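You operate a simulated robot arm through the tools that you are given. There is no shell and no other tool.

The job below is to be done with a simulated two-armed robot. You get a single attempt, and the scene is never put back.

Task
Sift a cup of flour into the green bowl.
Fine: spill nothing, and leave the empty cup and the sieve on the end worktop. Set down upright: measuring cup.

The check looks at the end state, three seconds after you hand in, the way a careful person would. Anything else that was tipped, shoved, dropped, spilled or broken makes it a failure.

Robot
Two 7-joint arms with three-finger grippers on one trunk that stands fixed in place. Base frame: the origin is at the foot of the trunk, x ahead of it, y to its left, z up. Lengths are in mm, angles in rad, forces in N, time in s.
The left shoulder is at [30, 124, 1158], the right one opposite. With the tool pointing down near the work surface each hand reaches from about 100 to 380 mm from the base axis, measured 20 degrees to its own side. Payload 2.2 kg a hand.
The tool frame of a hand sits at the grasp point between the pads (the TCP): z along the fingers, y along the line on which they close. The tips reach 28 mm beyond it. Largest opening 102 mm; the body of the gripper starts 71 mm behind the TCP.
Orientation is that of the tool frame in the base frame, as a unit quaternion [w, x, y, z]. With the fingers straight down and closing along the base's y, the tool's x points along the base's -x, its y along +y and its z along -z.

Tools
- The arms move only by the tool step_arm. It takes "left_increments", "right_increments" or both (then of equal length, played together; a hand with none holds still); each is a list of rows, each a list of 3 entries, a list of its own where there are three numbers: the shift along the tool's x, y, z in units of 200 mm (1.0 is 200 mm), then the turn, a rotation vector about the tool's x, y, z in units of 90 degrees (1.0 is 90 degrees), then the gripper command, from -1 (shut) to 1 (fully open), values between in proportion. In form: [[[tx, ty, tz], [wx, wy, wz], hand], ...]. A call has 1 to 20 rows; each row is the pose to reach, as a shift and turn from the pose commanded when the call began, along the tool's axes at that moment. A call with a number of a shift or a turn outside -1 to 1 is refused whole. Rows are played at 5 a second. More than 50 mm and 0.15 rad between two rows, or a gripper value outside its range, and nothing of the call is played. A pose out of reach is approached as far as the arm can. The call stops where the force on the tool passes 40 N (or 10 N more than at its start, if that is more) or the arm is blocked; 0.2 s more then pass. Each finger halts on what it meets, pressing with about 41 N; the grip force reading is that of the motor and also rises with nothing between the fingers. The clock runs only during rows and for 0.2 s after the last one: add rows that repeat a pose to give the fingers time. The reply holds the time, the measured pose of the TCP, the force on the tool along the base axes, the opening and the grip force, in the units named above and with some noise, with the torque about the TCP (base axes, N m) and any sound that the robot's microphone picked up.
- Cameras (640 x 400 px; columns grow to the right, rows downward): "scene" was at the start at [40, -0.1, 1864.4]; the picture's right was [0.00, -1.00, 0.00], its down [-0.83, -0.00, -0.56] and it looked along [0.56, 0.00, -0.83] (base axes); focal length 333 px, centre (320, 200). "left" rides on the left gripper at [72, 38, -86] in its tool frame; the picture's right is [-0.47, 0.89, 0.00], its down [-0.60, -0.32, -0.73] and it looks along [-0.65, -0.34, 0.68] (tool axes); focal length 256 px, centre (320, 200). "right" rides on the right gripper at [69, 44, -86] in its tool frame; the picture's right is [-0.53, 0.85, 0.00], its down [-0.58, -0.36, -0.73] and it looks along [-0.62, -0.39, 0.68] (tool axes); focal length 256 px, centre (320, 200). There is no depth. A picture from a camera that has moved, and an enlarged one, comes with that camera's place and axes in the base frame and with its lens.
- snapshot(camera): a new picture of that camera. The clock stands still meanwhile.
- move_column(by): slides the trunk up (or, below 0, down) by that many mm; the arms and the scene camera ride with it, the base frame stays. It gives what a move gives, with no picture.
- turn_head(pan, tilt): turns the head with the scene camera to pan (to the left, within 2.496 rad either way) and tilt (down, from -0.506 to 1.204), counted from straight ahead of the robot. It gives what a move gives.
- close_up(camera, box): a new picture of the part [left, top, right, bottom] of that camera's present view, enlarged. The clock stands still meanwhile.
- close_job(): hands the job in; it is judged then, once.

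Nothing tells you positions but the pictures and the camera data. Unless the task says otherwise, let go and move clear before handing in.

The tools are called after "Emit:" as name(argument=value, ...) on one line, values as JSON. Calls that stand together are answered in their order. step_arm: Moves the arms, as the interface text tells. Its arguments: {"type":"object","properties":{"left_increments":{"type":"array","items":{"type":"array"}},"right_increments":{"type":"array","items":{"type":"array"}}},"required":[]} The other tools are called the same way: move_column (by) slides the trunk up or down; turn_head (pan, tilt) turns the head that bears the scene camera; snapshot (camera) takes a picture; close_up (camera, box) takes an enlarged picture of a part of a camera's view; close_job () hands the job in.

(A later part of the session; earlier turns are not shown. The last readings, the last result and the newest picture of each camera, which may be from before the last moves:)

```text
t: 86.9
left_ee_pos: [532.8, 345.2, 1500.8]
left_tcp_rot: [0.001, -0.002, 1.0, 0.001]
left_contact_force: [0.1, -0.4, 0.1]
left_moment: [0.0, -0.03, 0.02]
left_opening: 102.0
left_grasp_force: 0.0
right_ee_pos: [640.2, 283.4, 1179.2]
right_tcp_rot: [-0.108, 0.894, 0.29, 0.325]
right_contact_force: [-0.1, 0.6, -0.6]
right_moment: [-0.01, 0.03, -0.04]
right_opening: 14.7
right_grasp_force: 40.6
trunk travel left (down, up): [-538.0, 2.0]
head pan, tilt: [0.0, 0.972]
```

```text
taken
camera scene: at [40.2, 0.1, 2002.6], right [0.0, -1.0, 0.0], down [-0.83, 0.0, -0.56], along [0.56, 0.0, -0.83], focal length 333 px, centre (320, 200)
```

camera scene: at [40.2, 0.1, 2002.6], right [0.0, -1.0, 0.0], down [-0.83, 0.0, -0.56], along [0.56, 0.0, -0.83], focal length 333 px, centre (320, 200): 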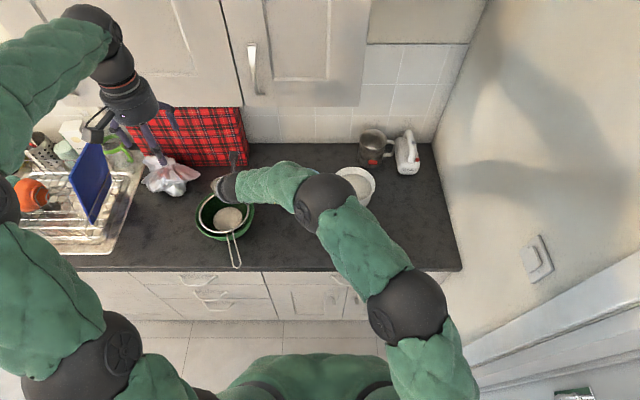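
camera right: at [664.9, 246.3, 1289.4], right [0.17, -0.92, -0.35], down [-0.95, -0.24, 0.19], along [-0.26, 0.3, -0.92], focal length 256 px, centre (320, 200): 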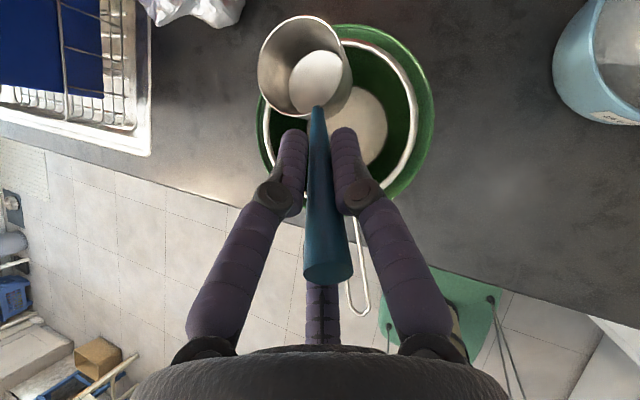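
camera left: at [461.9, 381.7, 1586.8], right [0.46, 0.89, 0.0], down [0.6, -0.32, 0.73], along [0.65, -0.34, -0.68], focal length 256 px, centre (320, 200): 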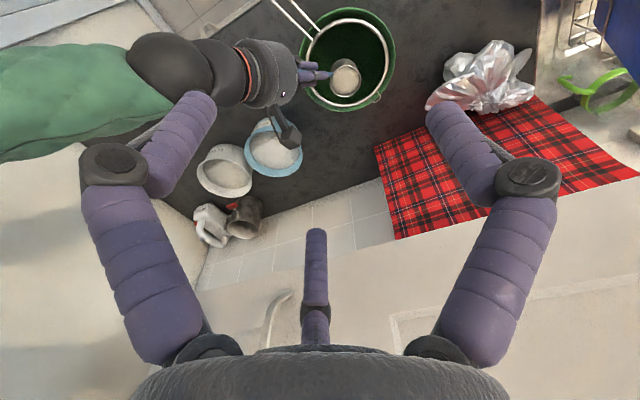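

The cup is upright and empty, and the sieve holds the flour. I'll carry the cup back to the right to set it down.

Emit:
step_arm(right_increments=[[[-0.105, 0.131, -0.089], [0, 0, 0], -1], [[-0.21, 0.261, -0.178], [0, 0, 0], -1], [[-0.315, 0.392, -0.267], [0, 0, 0], -1], [[-0.42, 0.523, -0.357], [0, 0, 0], -1], [[-0.525, 0.653, -0.446], [0, 0, 0], -1], [[-0.63, 0.784, -0.535], [0, 0, 0], -1]])

Emit:
step_arm(right_increments=[[[-0.105, 0.131, -0.089], [0, 0, 0], -1], [[-0.21, 0.261, -0.178], [0, 0, 0], -1], [[-0.315, 0.392, -0.267], [0, 0, 0], -1], [[-0.42, 0.523, -0.357], [0, 0, 0], -1], [[-0.525, 0.653, -0.446], [0, 0, 0], -1], [[-0.63, 0.784, -0.535], [0, 0, 0], -1], [[-0.63, 0.784, -0.535], [0, 0, 0], -1]])

Emit:
snapshot(camera="scene")

Emit:
close_up(camera="scene", box=[330, 180, 410, 230])

```text
t: 88.3
left_ee_pos: [533.1, 343.9, 1501.2]
left_tcp_rot: [0.0, -0.002, 1.0, 0.0]
left_contact_force: [1.0, -0.4, -0.4]
left_moment: [0.04, 0.0, 0.0]
left_opening: 102.1
left_grasp_force: 0.1
right_ee_pos: [598.4, 58.6, 1180.9]
right_tcp_rot: [-0.108, 0.893, 0.29, 0.327]
right_contact_force: [0.2, -0.3, -0.7]
right_moment: [-0.07, 0.01, -0.02]
right_opening: 14.7
right_grasp_force: 41.8
trunk travel left (down, up): [-538.0, 2.0]
head pan, tilt: [0.0, 0.972]
```

```text
t: 89.9
left_ee_pos: [532.8, 345.5, 1501.7]
left_tcp_rot: [-0.001, -0.002, 1.0, 0.0]
left_contact_force: [-0.8, 0.3, -0.2]
left_moment: [-0.02, 0.01, 0.01]
left_opening: 101.9
left_grasp_force: 0.0
right_ee_pos: [556.3, -165.1, 1181.3]
right_tcp_rot: [-0.107, 0.893, 0.29, 0.326]
right_contact_force: [-0.4, -0.2, -1.3]
right_moment: [-0.01, 0.06, 0.01]
right_opening: 14.7
right_grasp_force: 41.1
trunk travel left (down, up): [-538.0, 2.0]
head pan, tilt: [0.0, 0.972]
```

```text
taken
camera scene: at [40.1, 0.5, 2002.6], right [0.0, -1.0, 0.0], down [-0.83, 0.0, -0.56], along [0.56, 0.0, -0.83], focal length 333 px, centre (320, 200)
```

scene: 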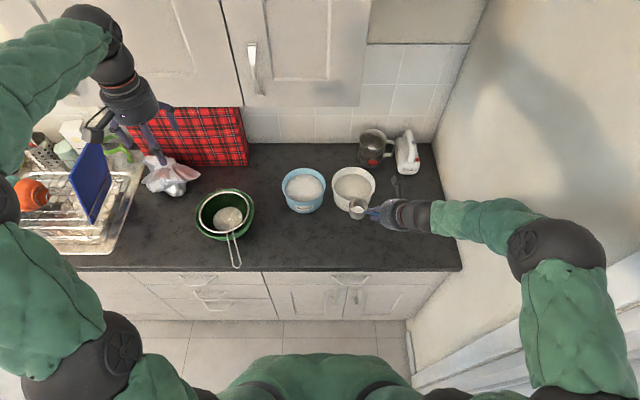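

```text
8.00 times, centred on (370, 205) of scene
camera zoom: at [40.1, 0.5, 2002.6], right [0.0, -1.0, 0.0], down [-0.83, 0.0, -0.56], along [0.56, 0.0, -0.83], focal length 2665 px, centre (-80, 160)
```

zoom: 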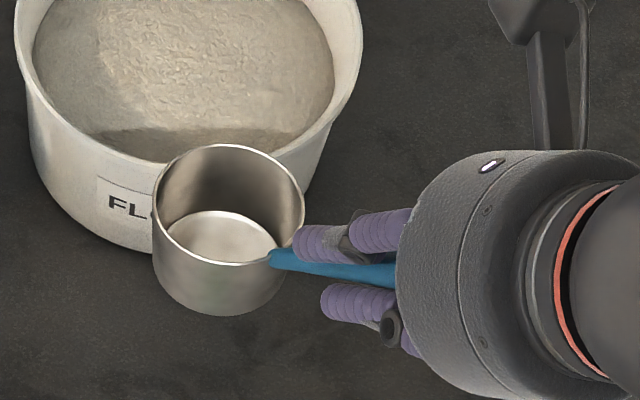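

The cup hangs level over a clear spot at about (620,-120). Lowering it now.

Emit:
step_arm(right_increments=[[[-0.106, 0, 0.126], [0, 0, 0], -1], [[-0.212, 0, 0.253], [0, 0, 0], -1], [[-0.319, 0, 0.379], [0, 0, 0], -1], [[-0.425, 0, 0.505], [0, 0, 0], -1], [[-0.531, 0, 0.6315], [0, 0, 0], -1], [[-0.531, 0, 0.6315], [0, 0, 0], -1]])

Emit:
step_arm(right_increments=[[[-0.0097, 0, 0.0115], [0, 0, 0], -1], [[-0.0193, 0, 0.023], [0, 0, 0], -1], [[-0.029, 0, 0.0345], [0, 0, 0], -1], [[-0.0386, 0, 0.0459], [0, 0, 0], -1], [[-0.0386, 0, 0.0459], [0, 0, 0], -1]])

Emit:
close_up(camera="scene", box=[330, 205, 410, 255])

```text
t: 91.3
left_ee_pos: [532.6, 344.4, 1502.1]
left_tcp_rot: [0.0, -0.002, 1.0, 0.0]
left_contact_force: [0.2, 0.2, 0.6]
left_moment: [0.03, 0.05, 0.03]
left_opening: 102.0
left_grasp_force: 0.0
right_ee_pos: [559.0, -166.8, 1016.9]
right_tcp_rot: [-0.107, 0.893, 0.29, 0.326]
right_contact_force: [-0.1, -0.2, -1.0]
right_moment: [-0.01, 0.02, 0.02]
right_opening: 14.8
right_grasp_force: 41.1
trunk travel left (down, up): [-538.0, 2.0]
head pan, tilt: [0.0, 0.972]
```

```text
t: 92.5
left_ee_pos: [533.3, 344.6, 1501.9]
left_tcp_rot: [0.0, -0.002, 1.0, 0.0]
left_contact_force: [0.1, 0.1, 0.4]
left_moment: [-0.01, -0.05, 0.01]
left_opening: 102.0
left_grasp_force: 0.1
right_ee_pos: [559.3, -164.3, 1004.1]
right_tcp_rot: [-0.107, 0.894, 0.29, 0.326]
right_contact_force: [0.2, -0.3, -2.0]
right_moment: [0.0, 0.03, 0.01]
right_opening: 14.9
right_grasp_force: 40.3
trunk travel left (down, up): [-538.0, 2.0]
head pan, tilt: [0.0, 0.972]
```

```text
8.00 times, centred on (370, 230) of scene
camera zoom: at [39.9, -0.1, 2002.6], right [0.0, -1.0, 0.0], down [-0.83, 0.0, -0.56], along [0.56, 0.0, -0.83], focal length 2665 px, centre (-80, -40)
```

zoom: 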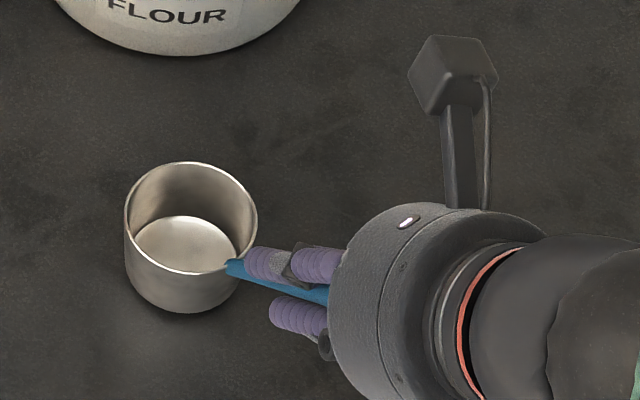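

Nearly down. I'll creep until it touches.

Emit:
step_arm(right_increments=[[[-0.0064, 0, 0.0077], [0, 0, 0], -1], [[-0.0129, 0, 0.0153], [0, 0, 0], -1], [[-0.0193, 0, 0.023], [0, 0, 0], -1], [[-0.0193, 0, 0.023], [0, 0, 0], -1]])

```text
t: 93.5
left_ee_pos: [531.2, 343.6, 1502.8]
left_tcp_rot: [0.001, -0.001, 1.0, 0.0]
left_contact_force: [0.7, -0.4, 0.0]
left_moment: [-0.03, 0.0, 0.03]
left_opening: 101.9
left_grasp_force: 0.1
right_ee_pos: [559.2, -165.9, 1000.1]
right_tcp_rot: [-0.106, 0.893, 0.29, 0.329]
right_contact_force: [-3.0, -2.9, 21.6]
right_moment: [0.89, -1.52, -0.14]
right_opening: 15.1
right_grasp_force: 41.1
trunk travel left (down, up): [-538.0, 2.0]
head pan, tilt: [0.0, 0.972]
```

Touchdown. I'll relieve the pressure, release, and check.

Emit:
step_arm(right_increments=[[[0.0064, 0, -0.0077], [0, 0, 0], -1], [[0.0129, 0, -0.0153], [0, 0, 0], -1], [[0.0129, 0, -0.0153], [0, 0, 0], -1], [[0.0129, 0, -0.0153], [0, 0, 0], -0.6], [[0.0129, 0, -0.0153], [0, 0, 0], -0.4], [[0.0129, 0, -0.0153], [0, 0, 0], 0], [[0.0129, 0, -0.0153], [0, 0, 0], 0.5], [[0.0129, 0, -0.0153], [0, 0, 0], 1], [[0.0129, 0, -0.0153], [0, 0, 0], 1]])

Emit:
snapshot(camera="right")

Emit:
close_up(camera="scene", box=[330, 205, 410, 255])

```text
t: 95.5
left_ee_pos: [533.2, 345.1, 1502.5]
left_tcp_rot: [0.0, -0.002, 1.0, 0.0]
left_contact_force: [-0.2, 0.0, -0.5]
left_moment: [0.02, 0.0, -0.02]
left_opening: 102.2
left_grasp_force: 0.0
right_ee_pos: [557.1, -166.4, 1001.1]
right_tcp_rot: [-0.108, 0.893, 0.29, 0.327]
right_contact_force: [-0.3, -0.1, -1.0]
right_moment: [0.02, -0.01, -0.01]
right_opening: 101.7
right_grasp_force: 0.0
trunk travel left (down, up): [-538.0, 2.0]
head pan, tilt: [0.0, 0.972]
```

```text
taken
camera right: at [582.5, -201.8, 1111.3], right [0.17, -0.92, -0.35], down [-0.95, -0.24, 0.19], along [-0.26, 0.3, -0.92], focal length 256 px, centre (320, 200)
```

right: 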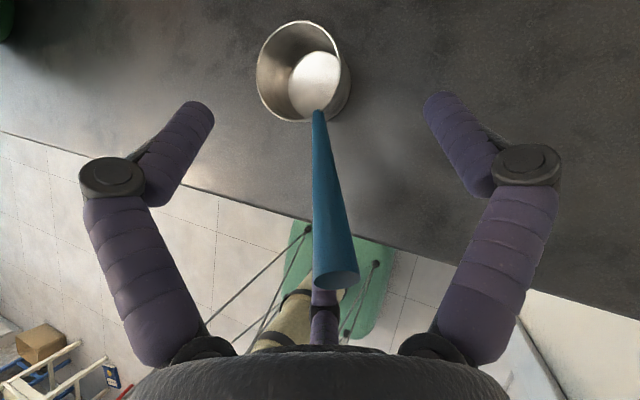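

```text
8.00 times, centred on (370, 230) of scene
camera zoom: at [40.0, -0.2, 2002.6], right [0.0, -1.0, 0.0], down [-0.83, 0.0, -0.56], along [0.56, 0.0, -0.83], focal length 2665 px, centre (-80, -40)
```

zoom: 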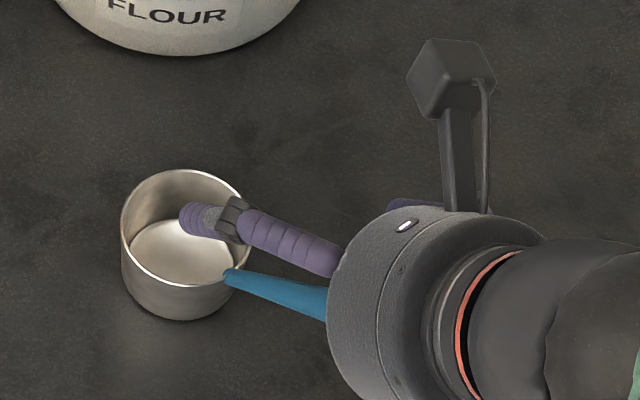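

The cup stands upright and empty on the worktop. I'll back the right hand out along the handle and raise it out of the way.

Emit:
step_arm(right_increments=[[[0, 0, -0.2], [0, 0, 0], 1], [[0, 0, -0.4], [0, 0, 0], 1], [[0, 0, -0.55], [0, 0, 0], 1], [[0.12, 0, -0.69], [0, 0, 0], 1], [[0.24, 0, -0.83], [0, 0, 0], 1], [[0.36, 0, -0.97], [0, 0, 0], 1]])

Emit:
snapshot(camera="scene")

Emit:
close_up(camera="scene", box=[180, 180, 270, 275])

Emit:
close_up(camera="left", box=[250, 0, 410, 120])

```text
t: 96.9
left_ee_pos: [533.5, 344.4, 1501.7]
left_tcp_rot: [0.0, -0.002, 1.0, -0.001]
left_contact_force: [0.5, 0.2, 0.3]
left_moment: [0.01, -0.02, 0.02]
left_opening: 101.7
left_grasp_force: 0.0
right_ee_pos: [502.7, -204.4, 1193.2]
right_tcp_rot: [-0.108, 0.894, 0.291, 0.325]
right_contact_force: [-0.2, -0.4, -0.3]
right_moment: [-0.01, -0.03, -0.01]
right_opening: 102.0
right_grasp_force: 0.1
trunk travel left (down, up): [-538.0, 2.0]
head pan, tilt: [0.0, 0.972]
```

```text
taken
camera scene: at [39.3, 0.0, 2002.6], right [0.0, -1.0, 0.0], down [-0.83, 0.0, -0.56], along [0.56, 0.0, -0.83], focal length 333 px, centre (320, 200)
```

scene: 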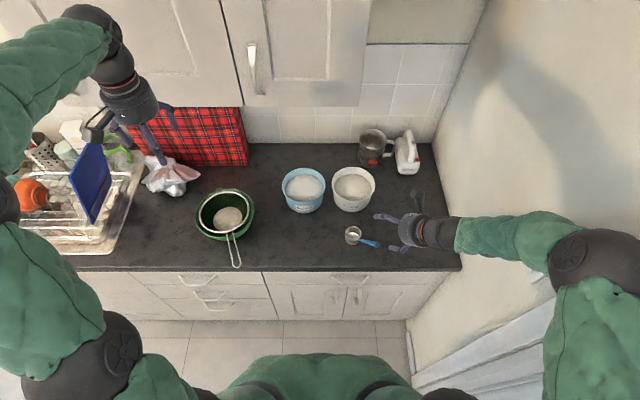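

```text
4.21 times, centred on (225, 228) of scene
camera zoom: at [39.3, 0.0, 2002.6], right [0.0, -1.0, 0.0], down [-0.83, 0.0, -0.56], along [0.56, 0.0, -0.83], focal length 1402 px, centre (720, 84)
```

zoom: 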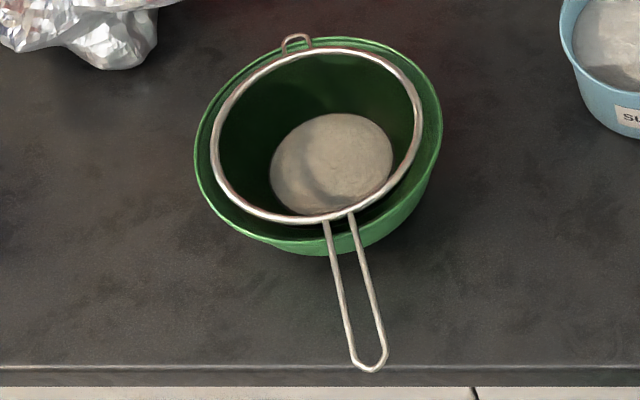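

```text
3.33 times, centred on (330, 60) of left
camera zoom: at [461.3, 381.5, 1587.1], right [0.46, 0.89, 0.0], down [0.6, -0.32, 0.73], along [0.65, -0.34, -0.68], focal length 853 px, centre (287, 667)
```

zoom: 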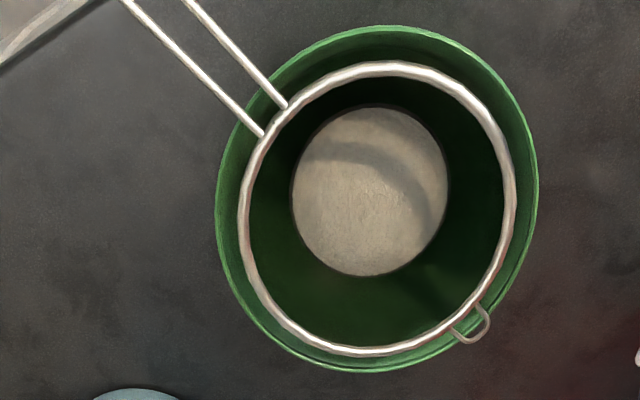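

The flour lies in the bottom of the sieve's mesh, and the sieve handle runs level from (583,306) to (462,263) at z≈1012. Next the left hand: I'll bring it down and turn it so its fingers lie along the handle.

Emit:
step_arm(left_increments=[[[0.086, -0.062, 0.165], [0, 0, -0.036], 1], [[0.172, -0.123, 0.33], [0, 0, -0.073], 1], [[0.258, -0.185, 0.495], [0, 0, -0.109], 1], [[0.343, -0.247, 0.66], [0, 0, -0.145], 1], [[0.429, -0.308, 0.825], [0, 0, -0.182], 1], [[0.515, -0.37, 0.99], [0, 0, -0.218], 1], [[0.515, -0.37, 0.99], [0, 0, -0.218], 1]])

Emit:
snapshot(camera="scene")

Emit:
snapshot(camera="left")

```text
t: 98.5
left_ee_pos: [428.5, 269.9, 1305.4]
left_tcp_rot: [0.0, -0.173, 0.985, 0.0]
left_contact_force: [0.4, 0.0, -0.2]
left_moment: [0.01, -0.01, 0.01]
left_opening: 102.3
left_grasp_force: 0.0
right_ee_pos: [502.9, -205.1, 1194.7]
right_tcp_rot: [-0.108, 0.893, 0.29, 0.326]
right_contact_force: [0.2, -0.3, 0.2]
right_moment: [0.02, 0.01, -0.01]
right_opening: 102.2
right_grasp_force: 0.0
trunk travel left (down, up): [-538.0, 2.0]
head pan, tilt: [0.0, 0.972]
```

```text
taken
camera scene: at [40.0, 0.0, 2002.6], right [0.0, -1.0, 0.0], down [-0.83, 0.0, -0.56], along [0.56, 0.0, -0.83], focal length 333 px, centre (320, 200)
```

scene: 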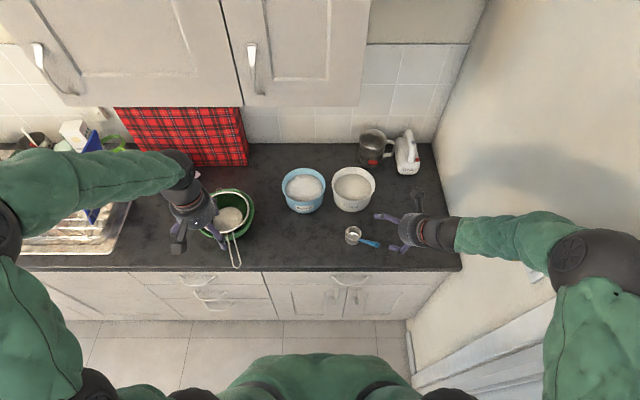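

```text
taken
camera left: at [349.0, 280.1, 1389.8], right [0.14, 0.99, 0.0], down [0.68, -0.09, 0.73], along [0.72, -0.1, -0.68], focal length 256 px, centre (320, 200)
```

left: 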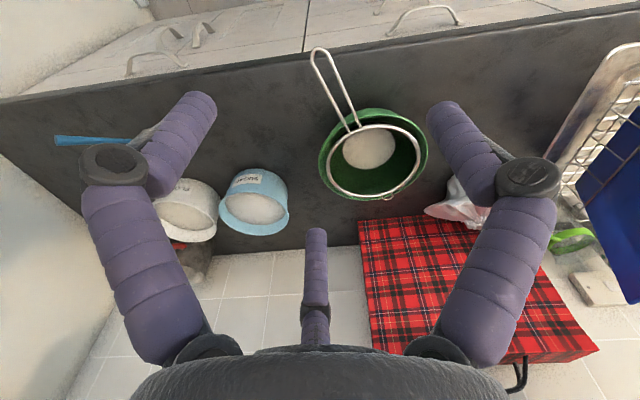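

A good view. The handle's end checks out near (463,260). Now I pitch the left hand forward over the handle.

Emit:
step_arm(left_increments=[[[-0.04, -0.01, 0.1], [0, -0.086, 0], 1], [[-0.08, -0.019, 0.2], [0, -0.173, 0], 1], [[-0.12, -0.029, 0.3], [0, -0.259, 0], 1], [[-0.16, -0.038, 0.4], [0, -0.346, 0], 1], [[-0.2, -0.048, 0.5], [0, -0.432, 0], 1], [[-0.24, -0.057, 0.6], [0, -0.518, 0], 1], [[-0.28, -0.067, 0.7], [0, -0.605, 0], 1], [[-0.32, -0.076, 0.8], [0, -0.691, 0], 1], [[-0.362, -0.086, 0.9], [0, -0.778, 0], 1], [[-0.362, -0.086, 0.9], [0, -0.778, 0], 1]])

Emit:
snapshot(camera="scene")

Emit:
snapshot(camera="left")

```text
t: 100.7
left_ee_pos: [516.9, 237.1, 1141.8]
left_tcp_rot: [0.561, -0.149, 0.807, 0.108]
left_contact_force: [-0.2, -0.7, 0.3]
left_moment: [0.01, 0.0, -0.02]
left_opening: 102.1
left_grasp_force: 0.0
left hand out of reach, approached as far as the arm can: row 8, 9, 10
right_ee_pos: [501.0, -205.8, 1195.5]
right_tcp_rot: [-0.107, 0.893, 0.29, 0.326]
right_contact_force: [-0.3, 0.3, 1.4]
right_moment: [0.01, -0.01, 0.0]
right_opening: 102.3
right_grasp_force: 0.1
trunk travel left (down, up): [-538.0, 2.0]
head pan, tilt: [0.0, 0.972]
```

```text
taken
camera scene: at [38.0, 0.6, 2002.6], right [0.0, -1.0, 0.0], down [-0.83, 0.0, -0.56], along [0.56, 0.0, -0.83], focal length 333 px, centre (320, 200)
```

scene: 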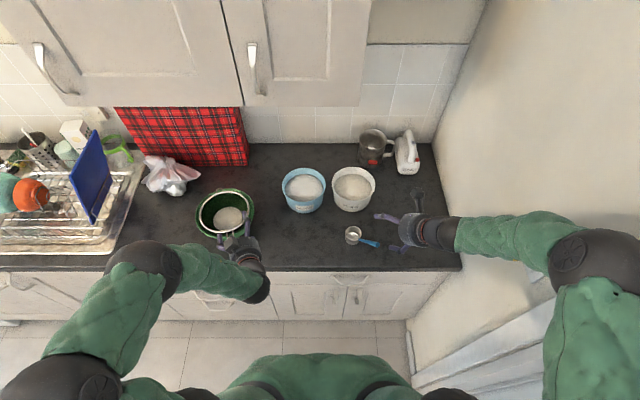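

```text
taken
camera left: at [405.3, 233.5, 1104.1], right [-0.17, 0.88, 0.44], down [-0.33, -0.47, 0.82], along [0.93, -0.01, 0.37], focal length 256 px, centre (320, 200)
```

left: 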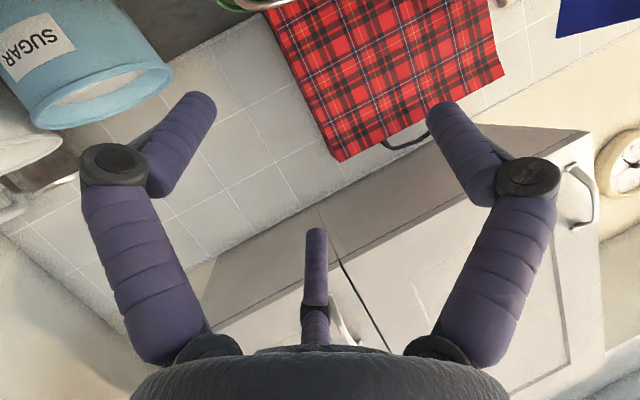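

The folded arm hit its inner limit at that height; lower down it has more room. I'll move down and left to sit above the handle.

Emit:
step_arm(left_increments=[[[0.08, 0.03, 0.03], [0, 0, 0], 1], [[0.16, 0.09, 0.07], [0, 0, 0], 1], [[0.25, 0.15, 0.1], [0, 0, 0], 1], [[0.334, 0.212, 0.138], [0, 0, 0], 1], [[0.334, 0.212, 0.138], [0, 0, 0], 1]])

Emit:
snapshot(camera="scene")

Emit:
close_up(camera="scene", box=[180, 180, 290, 290])

Emit:
snapshot(camera="left")

```text
t: 101.9
left_ee_pos: [524.0, 223.6, 1089.5]
left_tcp_rot: [0.557, -0.152, 0.808, 0.113]
left_contact_force: [-0.2, 0.0, -0.2]
left_moment: [0.01, 0.03, -0.01]
left_opening: 102.1
left_grasp_force: 0.0
left hand out of reach, approached as far as the arm can: row 1, 2, 3, 4, 5
right_ee_pos: [503.0, -205.5, 1194.0]
right_tcp_rot: [-0.108, 0.893, 0.29, 0.326]
right_contact_force: [0.8, 0.3, 0.1]
right_moment: [0.0, 0.0, 0.02]
right_opening: 102.2
right_grasp_force: 0.2
trunk travel left (down, up): [-538.0, 2.0]
head pan, tilt: [0.0, 0.972]
```

```text
taken
camera scene: at [39.4, 0.0, 2002.6], right [0.0, -1.0, 0.0], down [-0.83, 0.0, -0.56], along [0.56, 0.0, -0.83], focal length 333 px, centre (320, 200)
```

scene: 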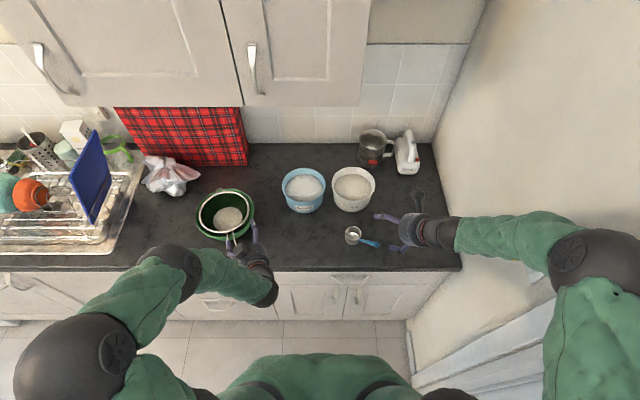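

```text
3.64 times, centred on (235, 235) of scene
camera zoom: at [39.4, 0.0, 2002.6], right [0.0, -1.0, 0.0], down [-0.83, 0.0, -0.56], along [0.56, 0.0, -0.83], focal length 1211 px, centre (629, 73)
```

zoom: 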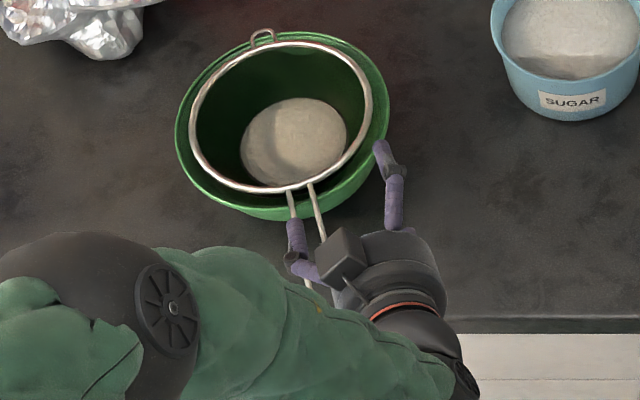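

```text
taken
camera left: at [411.0, 219.6, 1052.5], right [-0.17, 0.88, 0.45], down [-0.32, -0.48, 0.82], along [0.93, 0.0, 0.36], focal length 256 px, centre (320, 200)
```

left: 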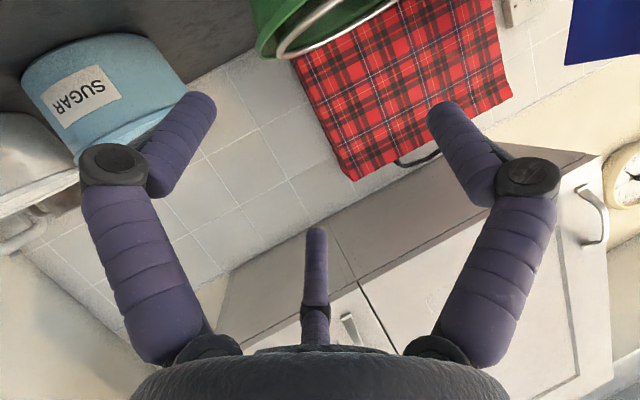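

The wrist reaches its limit with the hand that flat. I'll make the hand steeper (about 50° down) and place it over the handle nearer the bowl, which is easier to reach.

Emit:
step_arm(left_increments=[[[-0.01, 0.02, 0.02], [0, 0.07, 0], 1], [[-0.03, 0.06, 0.05], [0, 0.14, 0], 1], [[-0.06, 0.12, 0.09], [0, 0.21, 0], 1], [[-0.09, 0.2, 0.13], [0, 0.28, 0], 1], [[-0.113, 0.282, 0.17], [0, 0.333, 0], 1], [[-0.113, 0.282, 0.17], [0, 0.333, 0], 1]])

Emit:
snapshot(camera="scene")

Emit:
close_up(camera="scene", box=[180, 180, 290, 290])

Emit:
snapshot(camera="left")

```text
t: 103.3
left_ee_pos: [544.0, 293.4, 1097.6]
left_tcp_rot: [0.337, -0.162, 0.926, 0.059]
left_contact_force: [-0.2, 0.6, 0.4]
left_moment: [0.0, 0.02, -0.02]
left_opening: 102.1
left_grasp_force: 0.0
left hand out of reach, approached as far as the arm can: row 1
right_ee_pos: [502.9, -206.1, 1194.0]
right_tcp_rot: [-0.108, 0.893, 0.29, 0.326]
right_contact_force: [0.3, -0.5, -0.4]
right_moment: [0.04, -0.02, -0.01]
right_opening: 102.2
right_grasp_force: 0.1
trunk travel left (down, up): [-538.0, 2.0]
head pan, tilt: [0.0, 0.972]
```

```text
taken
camera scene: at [38.8, -0.9, 2002.6], right [0.0, -1.0, 0.0], down [-0.83, 0.0, -0.56], along [0.56, 0.0, -0.83], focal length 333 px, centre (320, 200)
```

scene: 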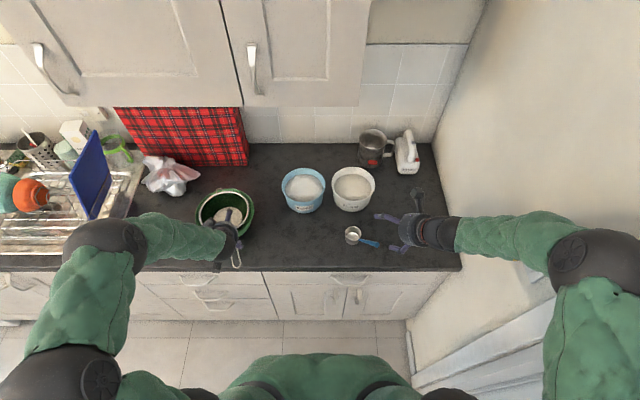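

```text
3.64 times, centred on (235, 235) of scene
camera zoom: at [38.8, -0.9, 2002.6], right [0.0, -1.0, 0.0], down [-0.83, 0.0, -0.56], along [0.56, 0.0, -0.83], focal length 1211 px, centre (629, 73)
```

zoom: 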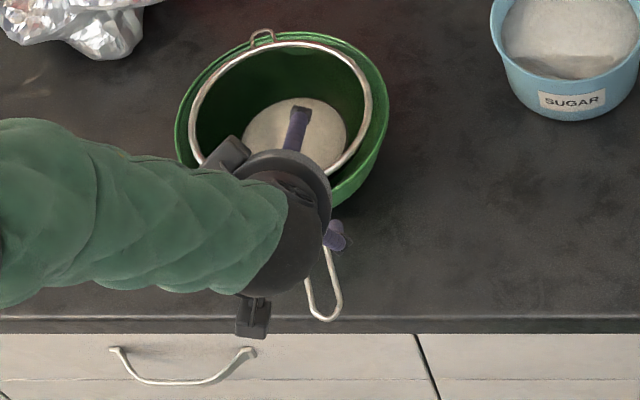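

```text
taken
camera left: at [427.1, 290.1, 1117.1], right [0.04, 0.95, 0.3], down [0.1, -0.3, 0.95], along [0.99, 0.0, -0.11], focal length 256 px, centre (320, 200)
```

left: 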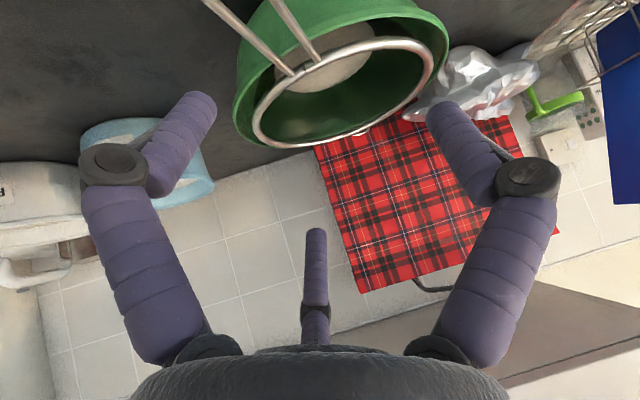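

The left hand now sits right above the handle, aligned with it. I'll back off 15 mm from the bowl rim and lower the half-open fingers round the handle.

Emit:
step_arm(left_increments=[[[0.0625, -0.005, -0.0525], [0, 0, 0], 0.3], [[0.1275, -0.005, 0.025], [0, 0, 0], 0.2], [[0.1925, -0.005, 0.102], [0, 0, 0], 0.2], [[0.2575, -0.005, 0.18], [0, 0, 0], 0.2], [[0.29, -0.005, 0.218], [0, 0, 0], 0.2], [[0.29, -0.005, 0.218], [0, 0, 0], 0.2]])

Emit:
close_up(camera="scene", box=[180, 180, 290, 290])

Emit:
snapshot(camera="left")

Emit:
snapshot(camera="right")

```text
t: 104.7
left_ee_pos: [529.3, 287.7, 1026.6]
left_tcp_rot: [0.338, -0.161, 0.925, 0.059]
left_contact_force: [-0.1, 0.1, 0.2]
left_moment: [-0.04, -0.02, 0.01]
left_opening: 61.2
left_grasp_force: 0.1
right_ee_pos: [502.8, -206.1, 1194.6]
right_tcp_rot: [-0.107, 0.893, 0.29, 0.326]
right_contact_force: [-0.8, -0.1, -0.3]
right_moment: [0.01, 0.02, -0.03]
right_opening: 102.0
right_grasp_force: 0.0
trunk travel left (down, up): [-538.0, 2.0]
head pan, tilt: [0.0, 0.972]
```

```text
3.64 times, centred on (235, 235) of scene
camera zoom: at [39.4, -0.4, 2002.6], right [0.0, -1.0, 0.0], down [-0.83, 0.0, -0.56], along [0.56, 0.0, -0.83], focal length 1211 px, centre (629, 73)
```

zoom: 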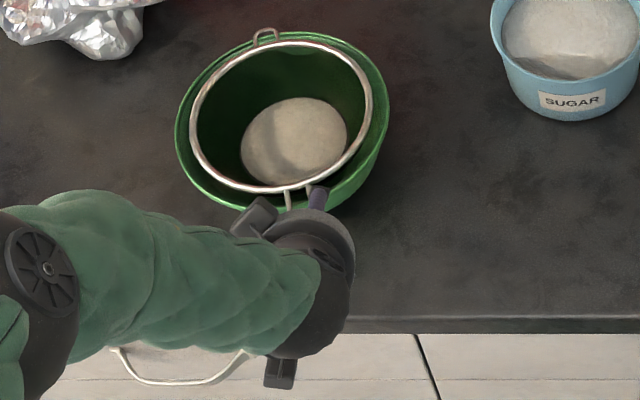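

```text
taken
camera left: at [412.7, 283.7, 1045.4], right [0.03, 0.95, 0.3], down [0.1, -0.3, 0.95], along [0.99, 0.0, -0.1], focal length 256 px, centre (320, 200)
```

left: 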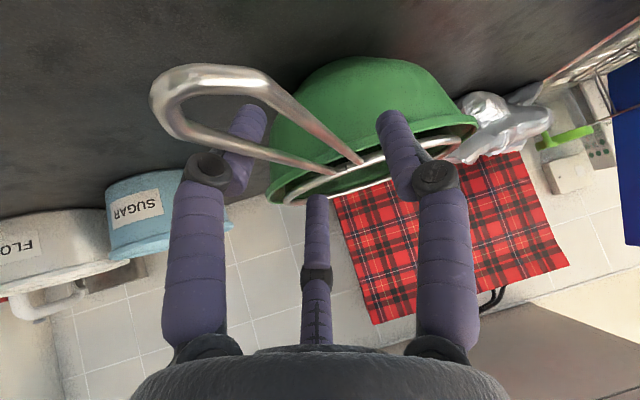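

```text
taken
camera right: at [526.8, -242.2, 1304.0], right [0.17, -0.92, -0.35], down [-0.95, -0.24, 0.19], along [-0.26, 0.3, -0.92], focal length 256 px, centre (320, 200)
```

right: 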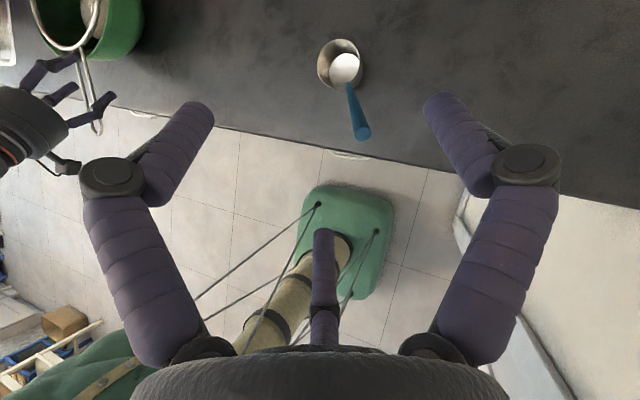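

The handle lies between the fingers, about 13 mm below the grasp point. I'll lower those last millimetres and close.

Emit:
step_arm(left_increments=[[[0.02, 0, 0.024], [0, 0, 0], 0.2], [[0.0386, 0, 0.046], [0, 0, 0], 0.2], [[0.0386, 0, 0.046], [0, 0, 0], 0], [[0.0386, 0, 0.046], [0, 0, 0], -0.3], [[0.0386, 0, 0.046], [0, 0, 0], -0.6], [[0.0386, 0, 0.046], [0, 0, 0], -1], [[0.0386, 0, 0.046], [0, 0, 0], -1], [[0.0386, 0, 0.046], [0, 0, 0], -1]])

Emit:
close_up(camera="scene", box=[180, 180, 290, 290])

Emit:
snapshot(camera="left")

Emit:
close_up(camera="right", box=[0, 0, 160, 180])

```text
t: 106.5
left_ee_pos: [530.1, 286.8, 1014.3]
left_tcp_rot: [0.337, -0.162, 0.925, 0.059]
left_contact_force: [0.4, -1.5, 2.3]
left_moment: [0.19, -0.24, -0.21]
left_opening: 39.2
left_grasp_force: 41.2
right_ee_pos: [502.4, -206.6, 1194.6]
right_tcp_rot: [-0.108, 0.893, 0.29, 0.326]
right_contact_force: [0.0, 0.7, -0.2]
right_moment: [-0.02, -0.01, 0.0]
right_opening: 102.0
right_grasp_force: 0.1
trunk travel left (down, up): [-538.0, 2.0]
head pan, tilt: [0.0, 0.972]
```

```text
3.64 times, centred on (235, 235) of scene
camera zoom: at [39.8, -0.6, 2002.6], right [0.0, -1.0, 0.0], down [-0.83, 0.0, -0.56], along [0.56, 0.0, -0.83], focal length 1211 px, centre (629, 73)
```

zoom: 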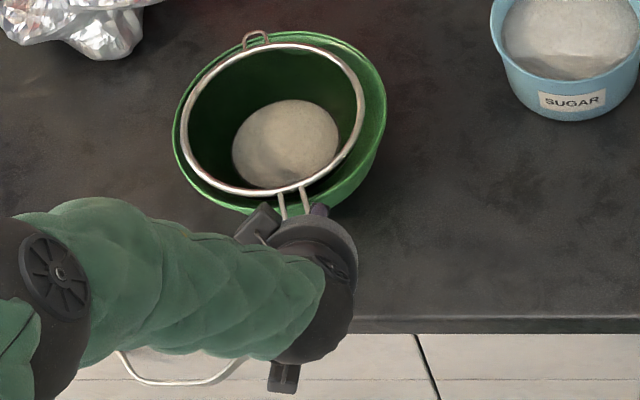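

```text
taken
camera left: at [413.3, 283.4, 1033.8], right [0.03, 0.95, 0.3], down [0.1, -0.3, 0.95], along [0.99, 0.0, -0.1], focal length 256 px, centre (320, 200)
```

left: 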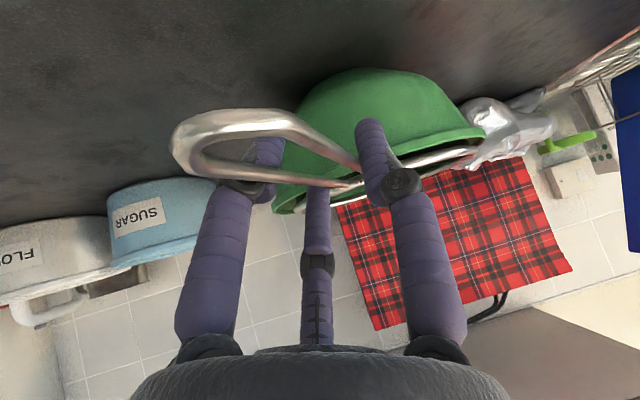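

```text
2.22 times, centred on (80, 90) of right
camera zoom: at [527.1, -242.3, 1303.8], right [0.17, -0.92, -0.35], down [-0.95, -0.24, 0.19], along [-0.26, 0.3, -0.92], focal length 569 px, centre (853, 444)
```

zoom: 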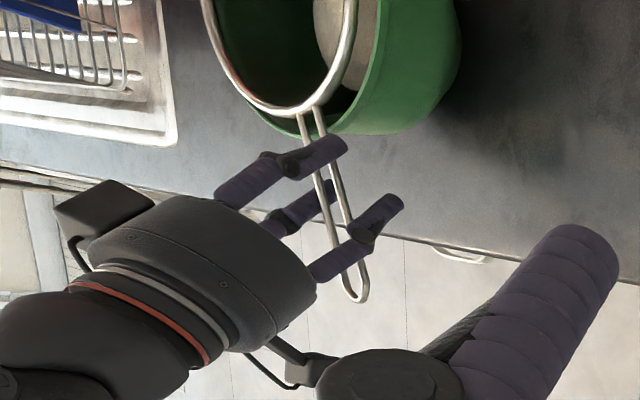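

The grip has closed firmly on the handle, nudging the sieve a few millimetres left within the bowl. I'll test by lifting 12 mm and looking.

Emit:
step_arm(left_increments=[[[-0.0097, 0, -0.0115], [0, 0, 0], -1], [[-0.0193, 0, -0.023], [0, 0, 0], -1], [[-0.029, 0, -0.0345], [0, 0, 0], -1], [[-0.0386, 0, -0.046], [0, 0, 0], -1], [[-0.0386, 0, -0.046], [0, 0, 0], -1]])

Emit:
close_up(camera="scene", box=[180, 180, 290, 290])

Emit:
snapshot(camera="left")

Emit:
close_up(camera="right", box=[0, 0, 160, 180])

```text
t: 107.7
left_ee_pos: [529.1, 286.9, 1028.2]
left_tcp_rot: [0.337, -0.163, 0.925, 0.059]
left_contact_force: [-0.2, 0.1, -1.8]
left_moment: [-0.09, 0.17, 0.03]
left_opening: 39.7
left_grasp_force: 40.4
right_ee_pos: [502.6, -205.9, 1194.5]
right_tcp_rot: [-0.107, 0.893, 0.29, 0.326]
right_contact_force: [-0.4, -0.6, 0.0]
right_moment: [-0.02, -0.03, -0.01]
right_opening: 102.3
right_grasp_force: 0.1
trunk travel left (down, up): [-538.0, 2.0]
head pan, tilt: [0.0, 0.972]
```

```text
3.64 times, centred on (235, 235) of scene
camera zoom: at [40.2, -0.1, 2002.6], right [0.0, -1.0, 0.0], down [-0.83, 0.0, -0.56], along [0.56, 0.0, -0.83], focal length 1211 px, centre (629, 73)
```

zoom: 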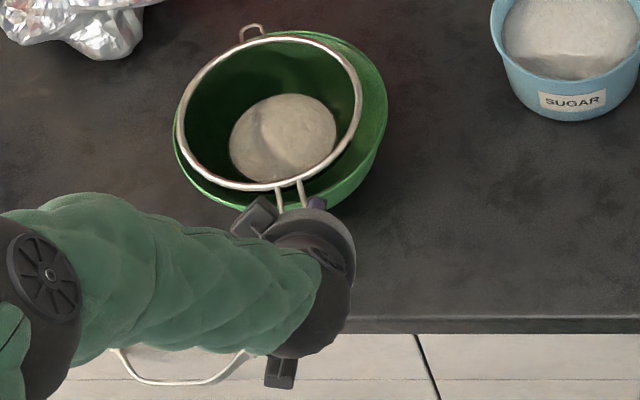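

```text
taken
camera left: at [413.0, 283.3, 1046.2], right [0.04, 0.95, 0.3], down [0.1, -0.3, 0.95], along [0.99, 0.0, -0.11], focal length 256 px, centre (320, 200)
```

left: 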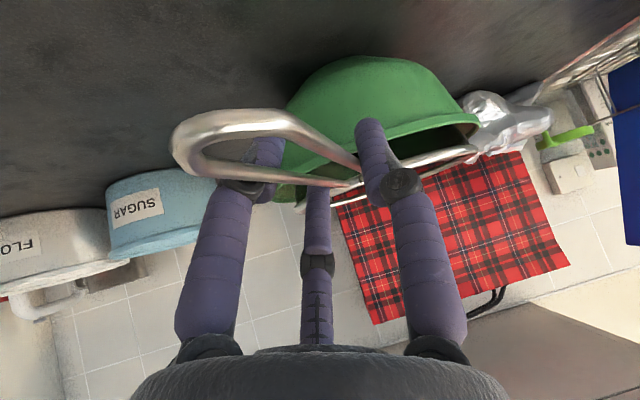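

```text
2.22 times, centred on (80, 90) of right
camera zoom: at [527.3, -242.0, 1303.8], right [0.17, -0.92, -0.35], down [-0.95, -0.24, 0.19], along [-0.26, 0.3, -0.92], focal length 569 px, centre (853, 444)
```

zoom: 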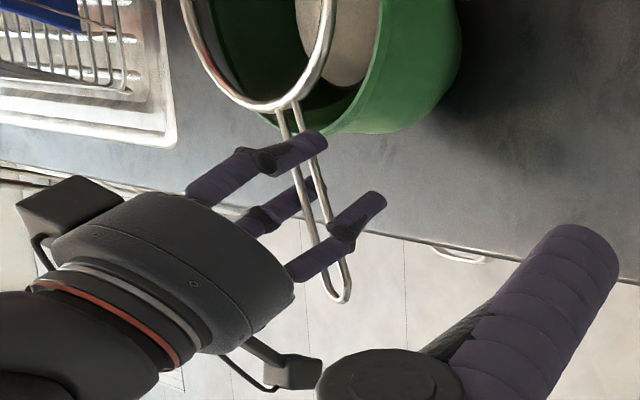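

The sieve lifts cleanly and level with the flour in it. I'll centre it over the bowl (10 mm to the right, a little higher) and shake it gently from side to side.

Emit:
step_arm(left_increments=[[[-0.013, -0.025, -0.015], [0, 0, 0], -1], [[-0.026, -0.05, -0.03], [0, 0, 0], -1], [[-0.026, 0.0, -0.03], [0, 0, 0], -1], [[-0.026, -0.1, -0.03], [0, 0, 0], -1], [[-0.026, 0.0, -0.03], [0, 0, 0], -1], [[-0.026, -0.1, -0.03], [0, 0, 0], -1], [[-0.026, 0.0, -0.03], [0, 0, 0], -1], [[-0.026, -0.1, -0.03], [0, 0, 0], -1], [[-0.026, 0.0, -0.03], [0, 0, 0], -1], [[-0.026, -0.1, -0.03], [0, 0, 0], -1], [[-0.026, -0.05, -0.03], [0, 0, 0], -1], [[-0.026, -0.05, -0.03], [0, 0, 0], -1]])

Emit:
close_up(camera="scene", box=[180, 180, 290, 290])

Emit:
close_up(camera="right", box=[0, 0, 160, 180])

```text
t: 110.3
left_ee_pos: [530.1, 275.8, 1036.4]
left_tcp_rot: [0.338, -0.162, 0.925, 0.059]
left_contact_force: [-0.3, 0.2, -1.5]
left_moment: [-0.05, 0.15, 0.0]
left_opening: 39.3
left_grasp_force: 41.4
right_ee_pos: [502.4, -204.8, 1195.0]
right_tcp_rot: [-0.108, 0.893, 0.291, 0.325]
right_contact_force: [0.5, 0.4, 0.8]
right_moment: [0.0, 0.0, 0.01]
right_opening: 101.7
right_grasp_force: 0.1
trunk travel left (down, up): [-538.0, 2.0]
head pan, tilt: [0.0, 0.972]
```

```text
3.64 times, centred on (235, 235) of scene
camera zoom: at [39.9, 0.1, 2002.6], right [0.0, -1.0, 0.0], down [-0.83, 0.0, -0.56], along [0.56, 0.0, -0.83], focal length 1211 px, centre (629, 73)
```

zoom: 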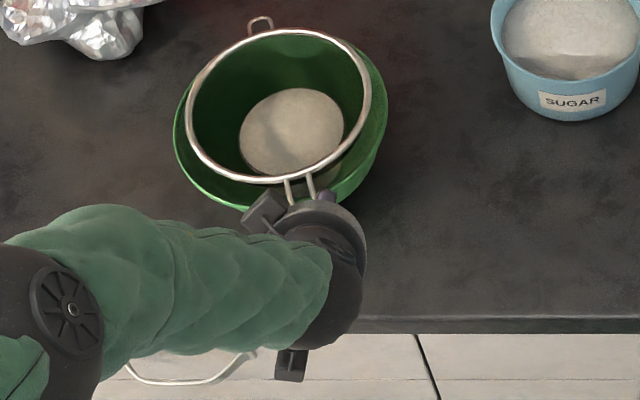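

```text
2.22 times, centred on (80, 90) of right
camera zoom: at [527.1, -241.8, 1303.9], right [0.17, -0.92, -0.35], down [-0.95, -0.24, 0.19], along [-0.26, 0.3, -0.92], focal length 569 px, centre (853, 444)
```

zoom: 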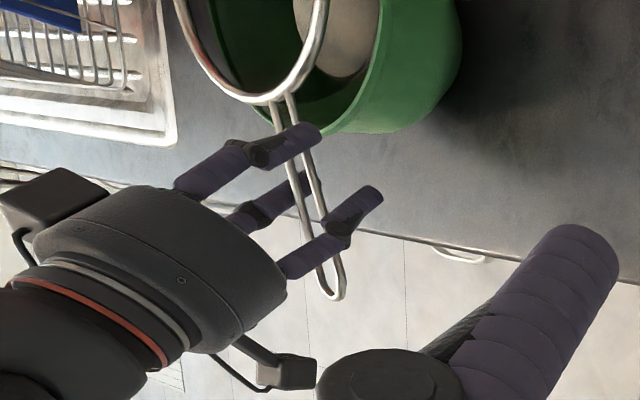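

A lighter patch now shows in the bowl beneath, so some flour has gone through. More shaking, a little faster.

Emit:
step_arm(left_increments=[[[0, 0.06, 0], [0, 0, 0], -1], [[0, -0.06, 0], [0, 0, 0], -1], [[0, 0.06, 0], [0, 0, 0], -1], [[0, -0.06, 0], [0, 0, 0], -1], [[0, 0.06, 0], [0, 0, 0], -1], [[0, -0.06, 0], [0, 0, 0], -1], [[0, 0.06, 0], [0, 0, 0], -1], [[0, -0.06, 0], [0, 0, 0], -1], [[0, 0.06, 0], [0, 0, 0], -1], [[0, -0.06, 0], [0, 0, 0], -1], [[0, 0.06, 0], [0, 0, 0], -1], [[0, -0.06, 0], [0, 0, 0], -1], [[0, 0.06, 0], [0, 0, 0], -1], [[0, -0.06, 0], [0, 0, 0], -1], [[0, 0.06, 0], [0, 0, 0], -1], [[0, -0.06, 0], [0, 0, 0], -1], [[0, 0, 0], [0, 0, 0], -1], [[0, 0, 0], [0, 0, 0], -1]])

Emit:
close_up(camera="scene", box=[190, 175, 260, 245])

```text
t: 114.1
left_ee_pos: [530.9, 275.1, 1036.2]
left_tcp_rot: [0.337, -0.161, 0.926, 0.058]
left_contact_force: [-0.5, -0.7, -0.8]
left_moment: [-0.07, 0.12, -0.03]
left_opening: 39.3
left_grasp_force: 41.2
right_ee_pos: [503.5, -205.1, 1194.7]
right_tcp_rot: [-0.107, 0.893, 0.291, 0.325]
right_contact_force: [0.3, 0.2, -0.7]
right_moment: [0.0, -0.02, -0.01]
right_opening: 102.0
right_grasp_force: 0.1
trunk travel left (down, up): [-538.0, 2.0]
head pan, tilt: [0.0, 0.972]
```

```text
5.71 times, centred on (225, 210) of scene
camera zoom: at [39.9, 0.2, 2002.6], right [0.0, -1.0, 0.0], down [-0.83, 0.0, -0.56], along [0.56, 0.0, -0.83], focal length 1903 px, centre (863, 143)
```

zoom: 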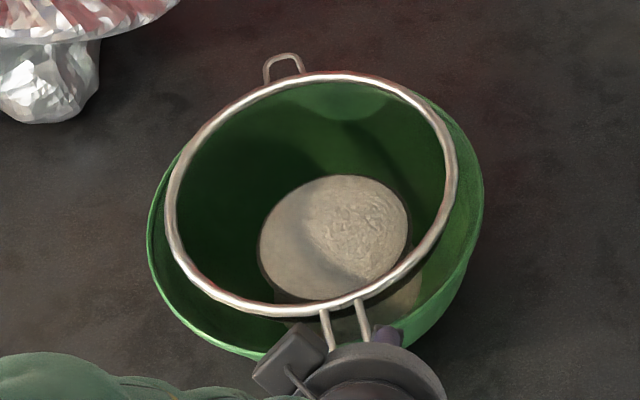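

It's working: the heap in the sieve is shrinking and flour shows in the bowl below. I'll keep shaking.

Emit:
step_arm(left_increments=[[[0, 0.065, 0], [0, 0, 0], -1], [[0, -0.065, 0], [0, 0, 0], -1], [[0, 0.065, 0], [0, 0, 0], -1], [[0, -0.065, 0], [0, 0, 0], -1], [[0, 0.065, 0], [0, 0, 0], -1], [[0, -0.065, 0], [0, 0, 0], -1], [[0, 0.065, 0], [0, 0, 0], -1], [[0, -0.065, 0], [0, 0, 0], -1], [[0, 0.065, 0], [0, 0, 0], -1], [[0, -0.065, 0], [0, 0, 0], -1], [[0, 0.065, 0], [0, 0, 0], -1], [[0, -0.065, 0], [0, 0, 0], -1], [[0, 0.065, 0], [0, 0, 0], -1], [[0, -0.065, 0], [0, 0, 0], -1], [[0, 0.065, 0], [0, 0, 0], -1], [[0, -0.065, 0], [0, 0, 0], -1], [[0, 0.065, 0], [0, 0, 0], -1], [[0, -0.065, 0], [0, 0, 0], -1], [[0, 0, 0], [0, 0, 0], -1]])

Emit:
step_arm(left_increments=[[[0, 0.065, 0], [0, 0, 0], -1], [[0, -0.065, 0], [0, 0, 0], -1], [[0, 0.065, 0], [0, 0, 0], -1], [[0, -0.065, 0], [0, 0, 0], -1], [[0, 0.065, 0], [0, 0, 0], -1], [[0, -0.065, 0], [0, 0, 0], -1], [[0, 0.065, 0], [0, 0, 0], -1], [[0, -0.065, 0], [0, 0, 0], -1], [[0, 0.065, 0], [0, 0, 0], -1], [[0, -0.065, 0], [0, 0, 0], -1], [[0, 0.065, 0], [0, 0, 0], -1], [[0, -0.065, 0], [0, 0, 0], -1], [[0, 0.065, 0], [0, 0, 0], -1], [[0, -0.065, 0], [0, 0, 0], -1], [[0, 0.065, 0], [0, 0, 0], -1], [[0, -0.065, 0], [0, 0, 0], -1], [[0, 0.065, 0], [0, 0, 0], -1], [[0, -0.065, 0], [0, 0, 0], -1], [[0, 0, 0], [0, 0, 0], -1]])

Emit:
close_up(camera="scene", box=[190, 175, 260, 245])

Emit:
snapshot(camera="scene")

```text
t: 118.1
left_ee_pos: [532.3, 276.4, 1036.6]
left_tcp_rot: [0.338, -0.162, 0.925, 0.058]
left_contact_force: [-0.4, 0.6, -0.7]
left_moment: [-0.08, 0.13, 0.01]
left_opening: 39.6
left_grasp_force: 41.4
right_ee_pos: [502.7, -205.6, 1194.0]
right_tcp_rot: [-0.106, 0.894, 0.29, 0.326]
right_contact_force: [0.3, 0.2, 0.6]
right_moment: [0.01, 0.02, -0.01]
right_opening: 102.1
right_grasp_force: 0.0
trunk travel left (down, up): [-538.0, 2.0]
head pan, tilt: [0.0, 0.972]
```

```text
t: 122.1
left_ee_pos: [532.2, 276.4, 1035.4]
left_tcp_rot: [0.338, -0.162, 0.925, 0.058]
left_contact_force: [-1.1, -0.5, -1.1]
left_moment: [-0.04, 0.09, -0.02]
left_opening: 39.6
left_grasp_force: 41.2
right_ee_pos: [501.7, -205.9, 1194.3]
right_tcp_rot: [-0.106, 0.894, 0.289, 0.326]
right_contact_force: [-0.7, 0.1, -0.2]
right_moment: [0.01, 0.0, 0.0]
right_opening: 102.1
right_grasp_force: 0.0
trunk travel left (down, up): [-538.0, 2.0]
head pan, tilt: [0.0, 0.972]
```

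```text
5.71 times, centred on (225, 210) of scene
camera zoom: at [39.4, 0.7, 2002.6], right [0.0, -1.0, 0.0], down [-0.83, 0.0, -0.56], along [0.56, 0.0, -0.83], focal length 1903 px, centre (863, 143)
```

zoom: 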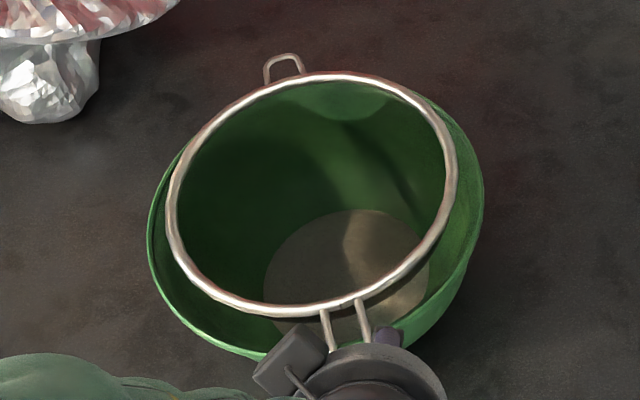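

```text
taken
camera scene: at [39.4, 0.7, 2002.6], right [0.0, -1.0, 0.0], down [-0.83, 0.0, -0.56], along [0.56, 0.0, -0.83], focal length 333 px, centre (320, 200)
```

scene: 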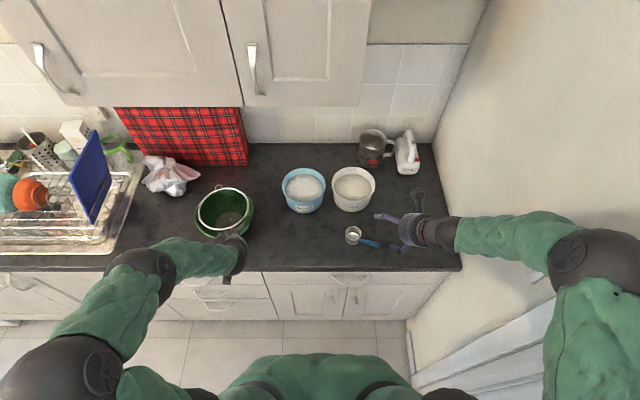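

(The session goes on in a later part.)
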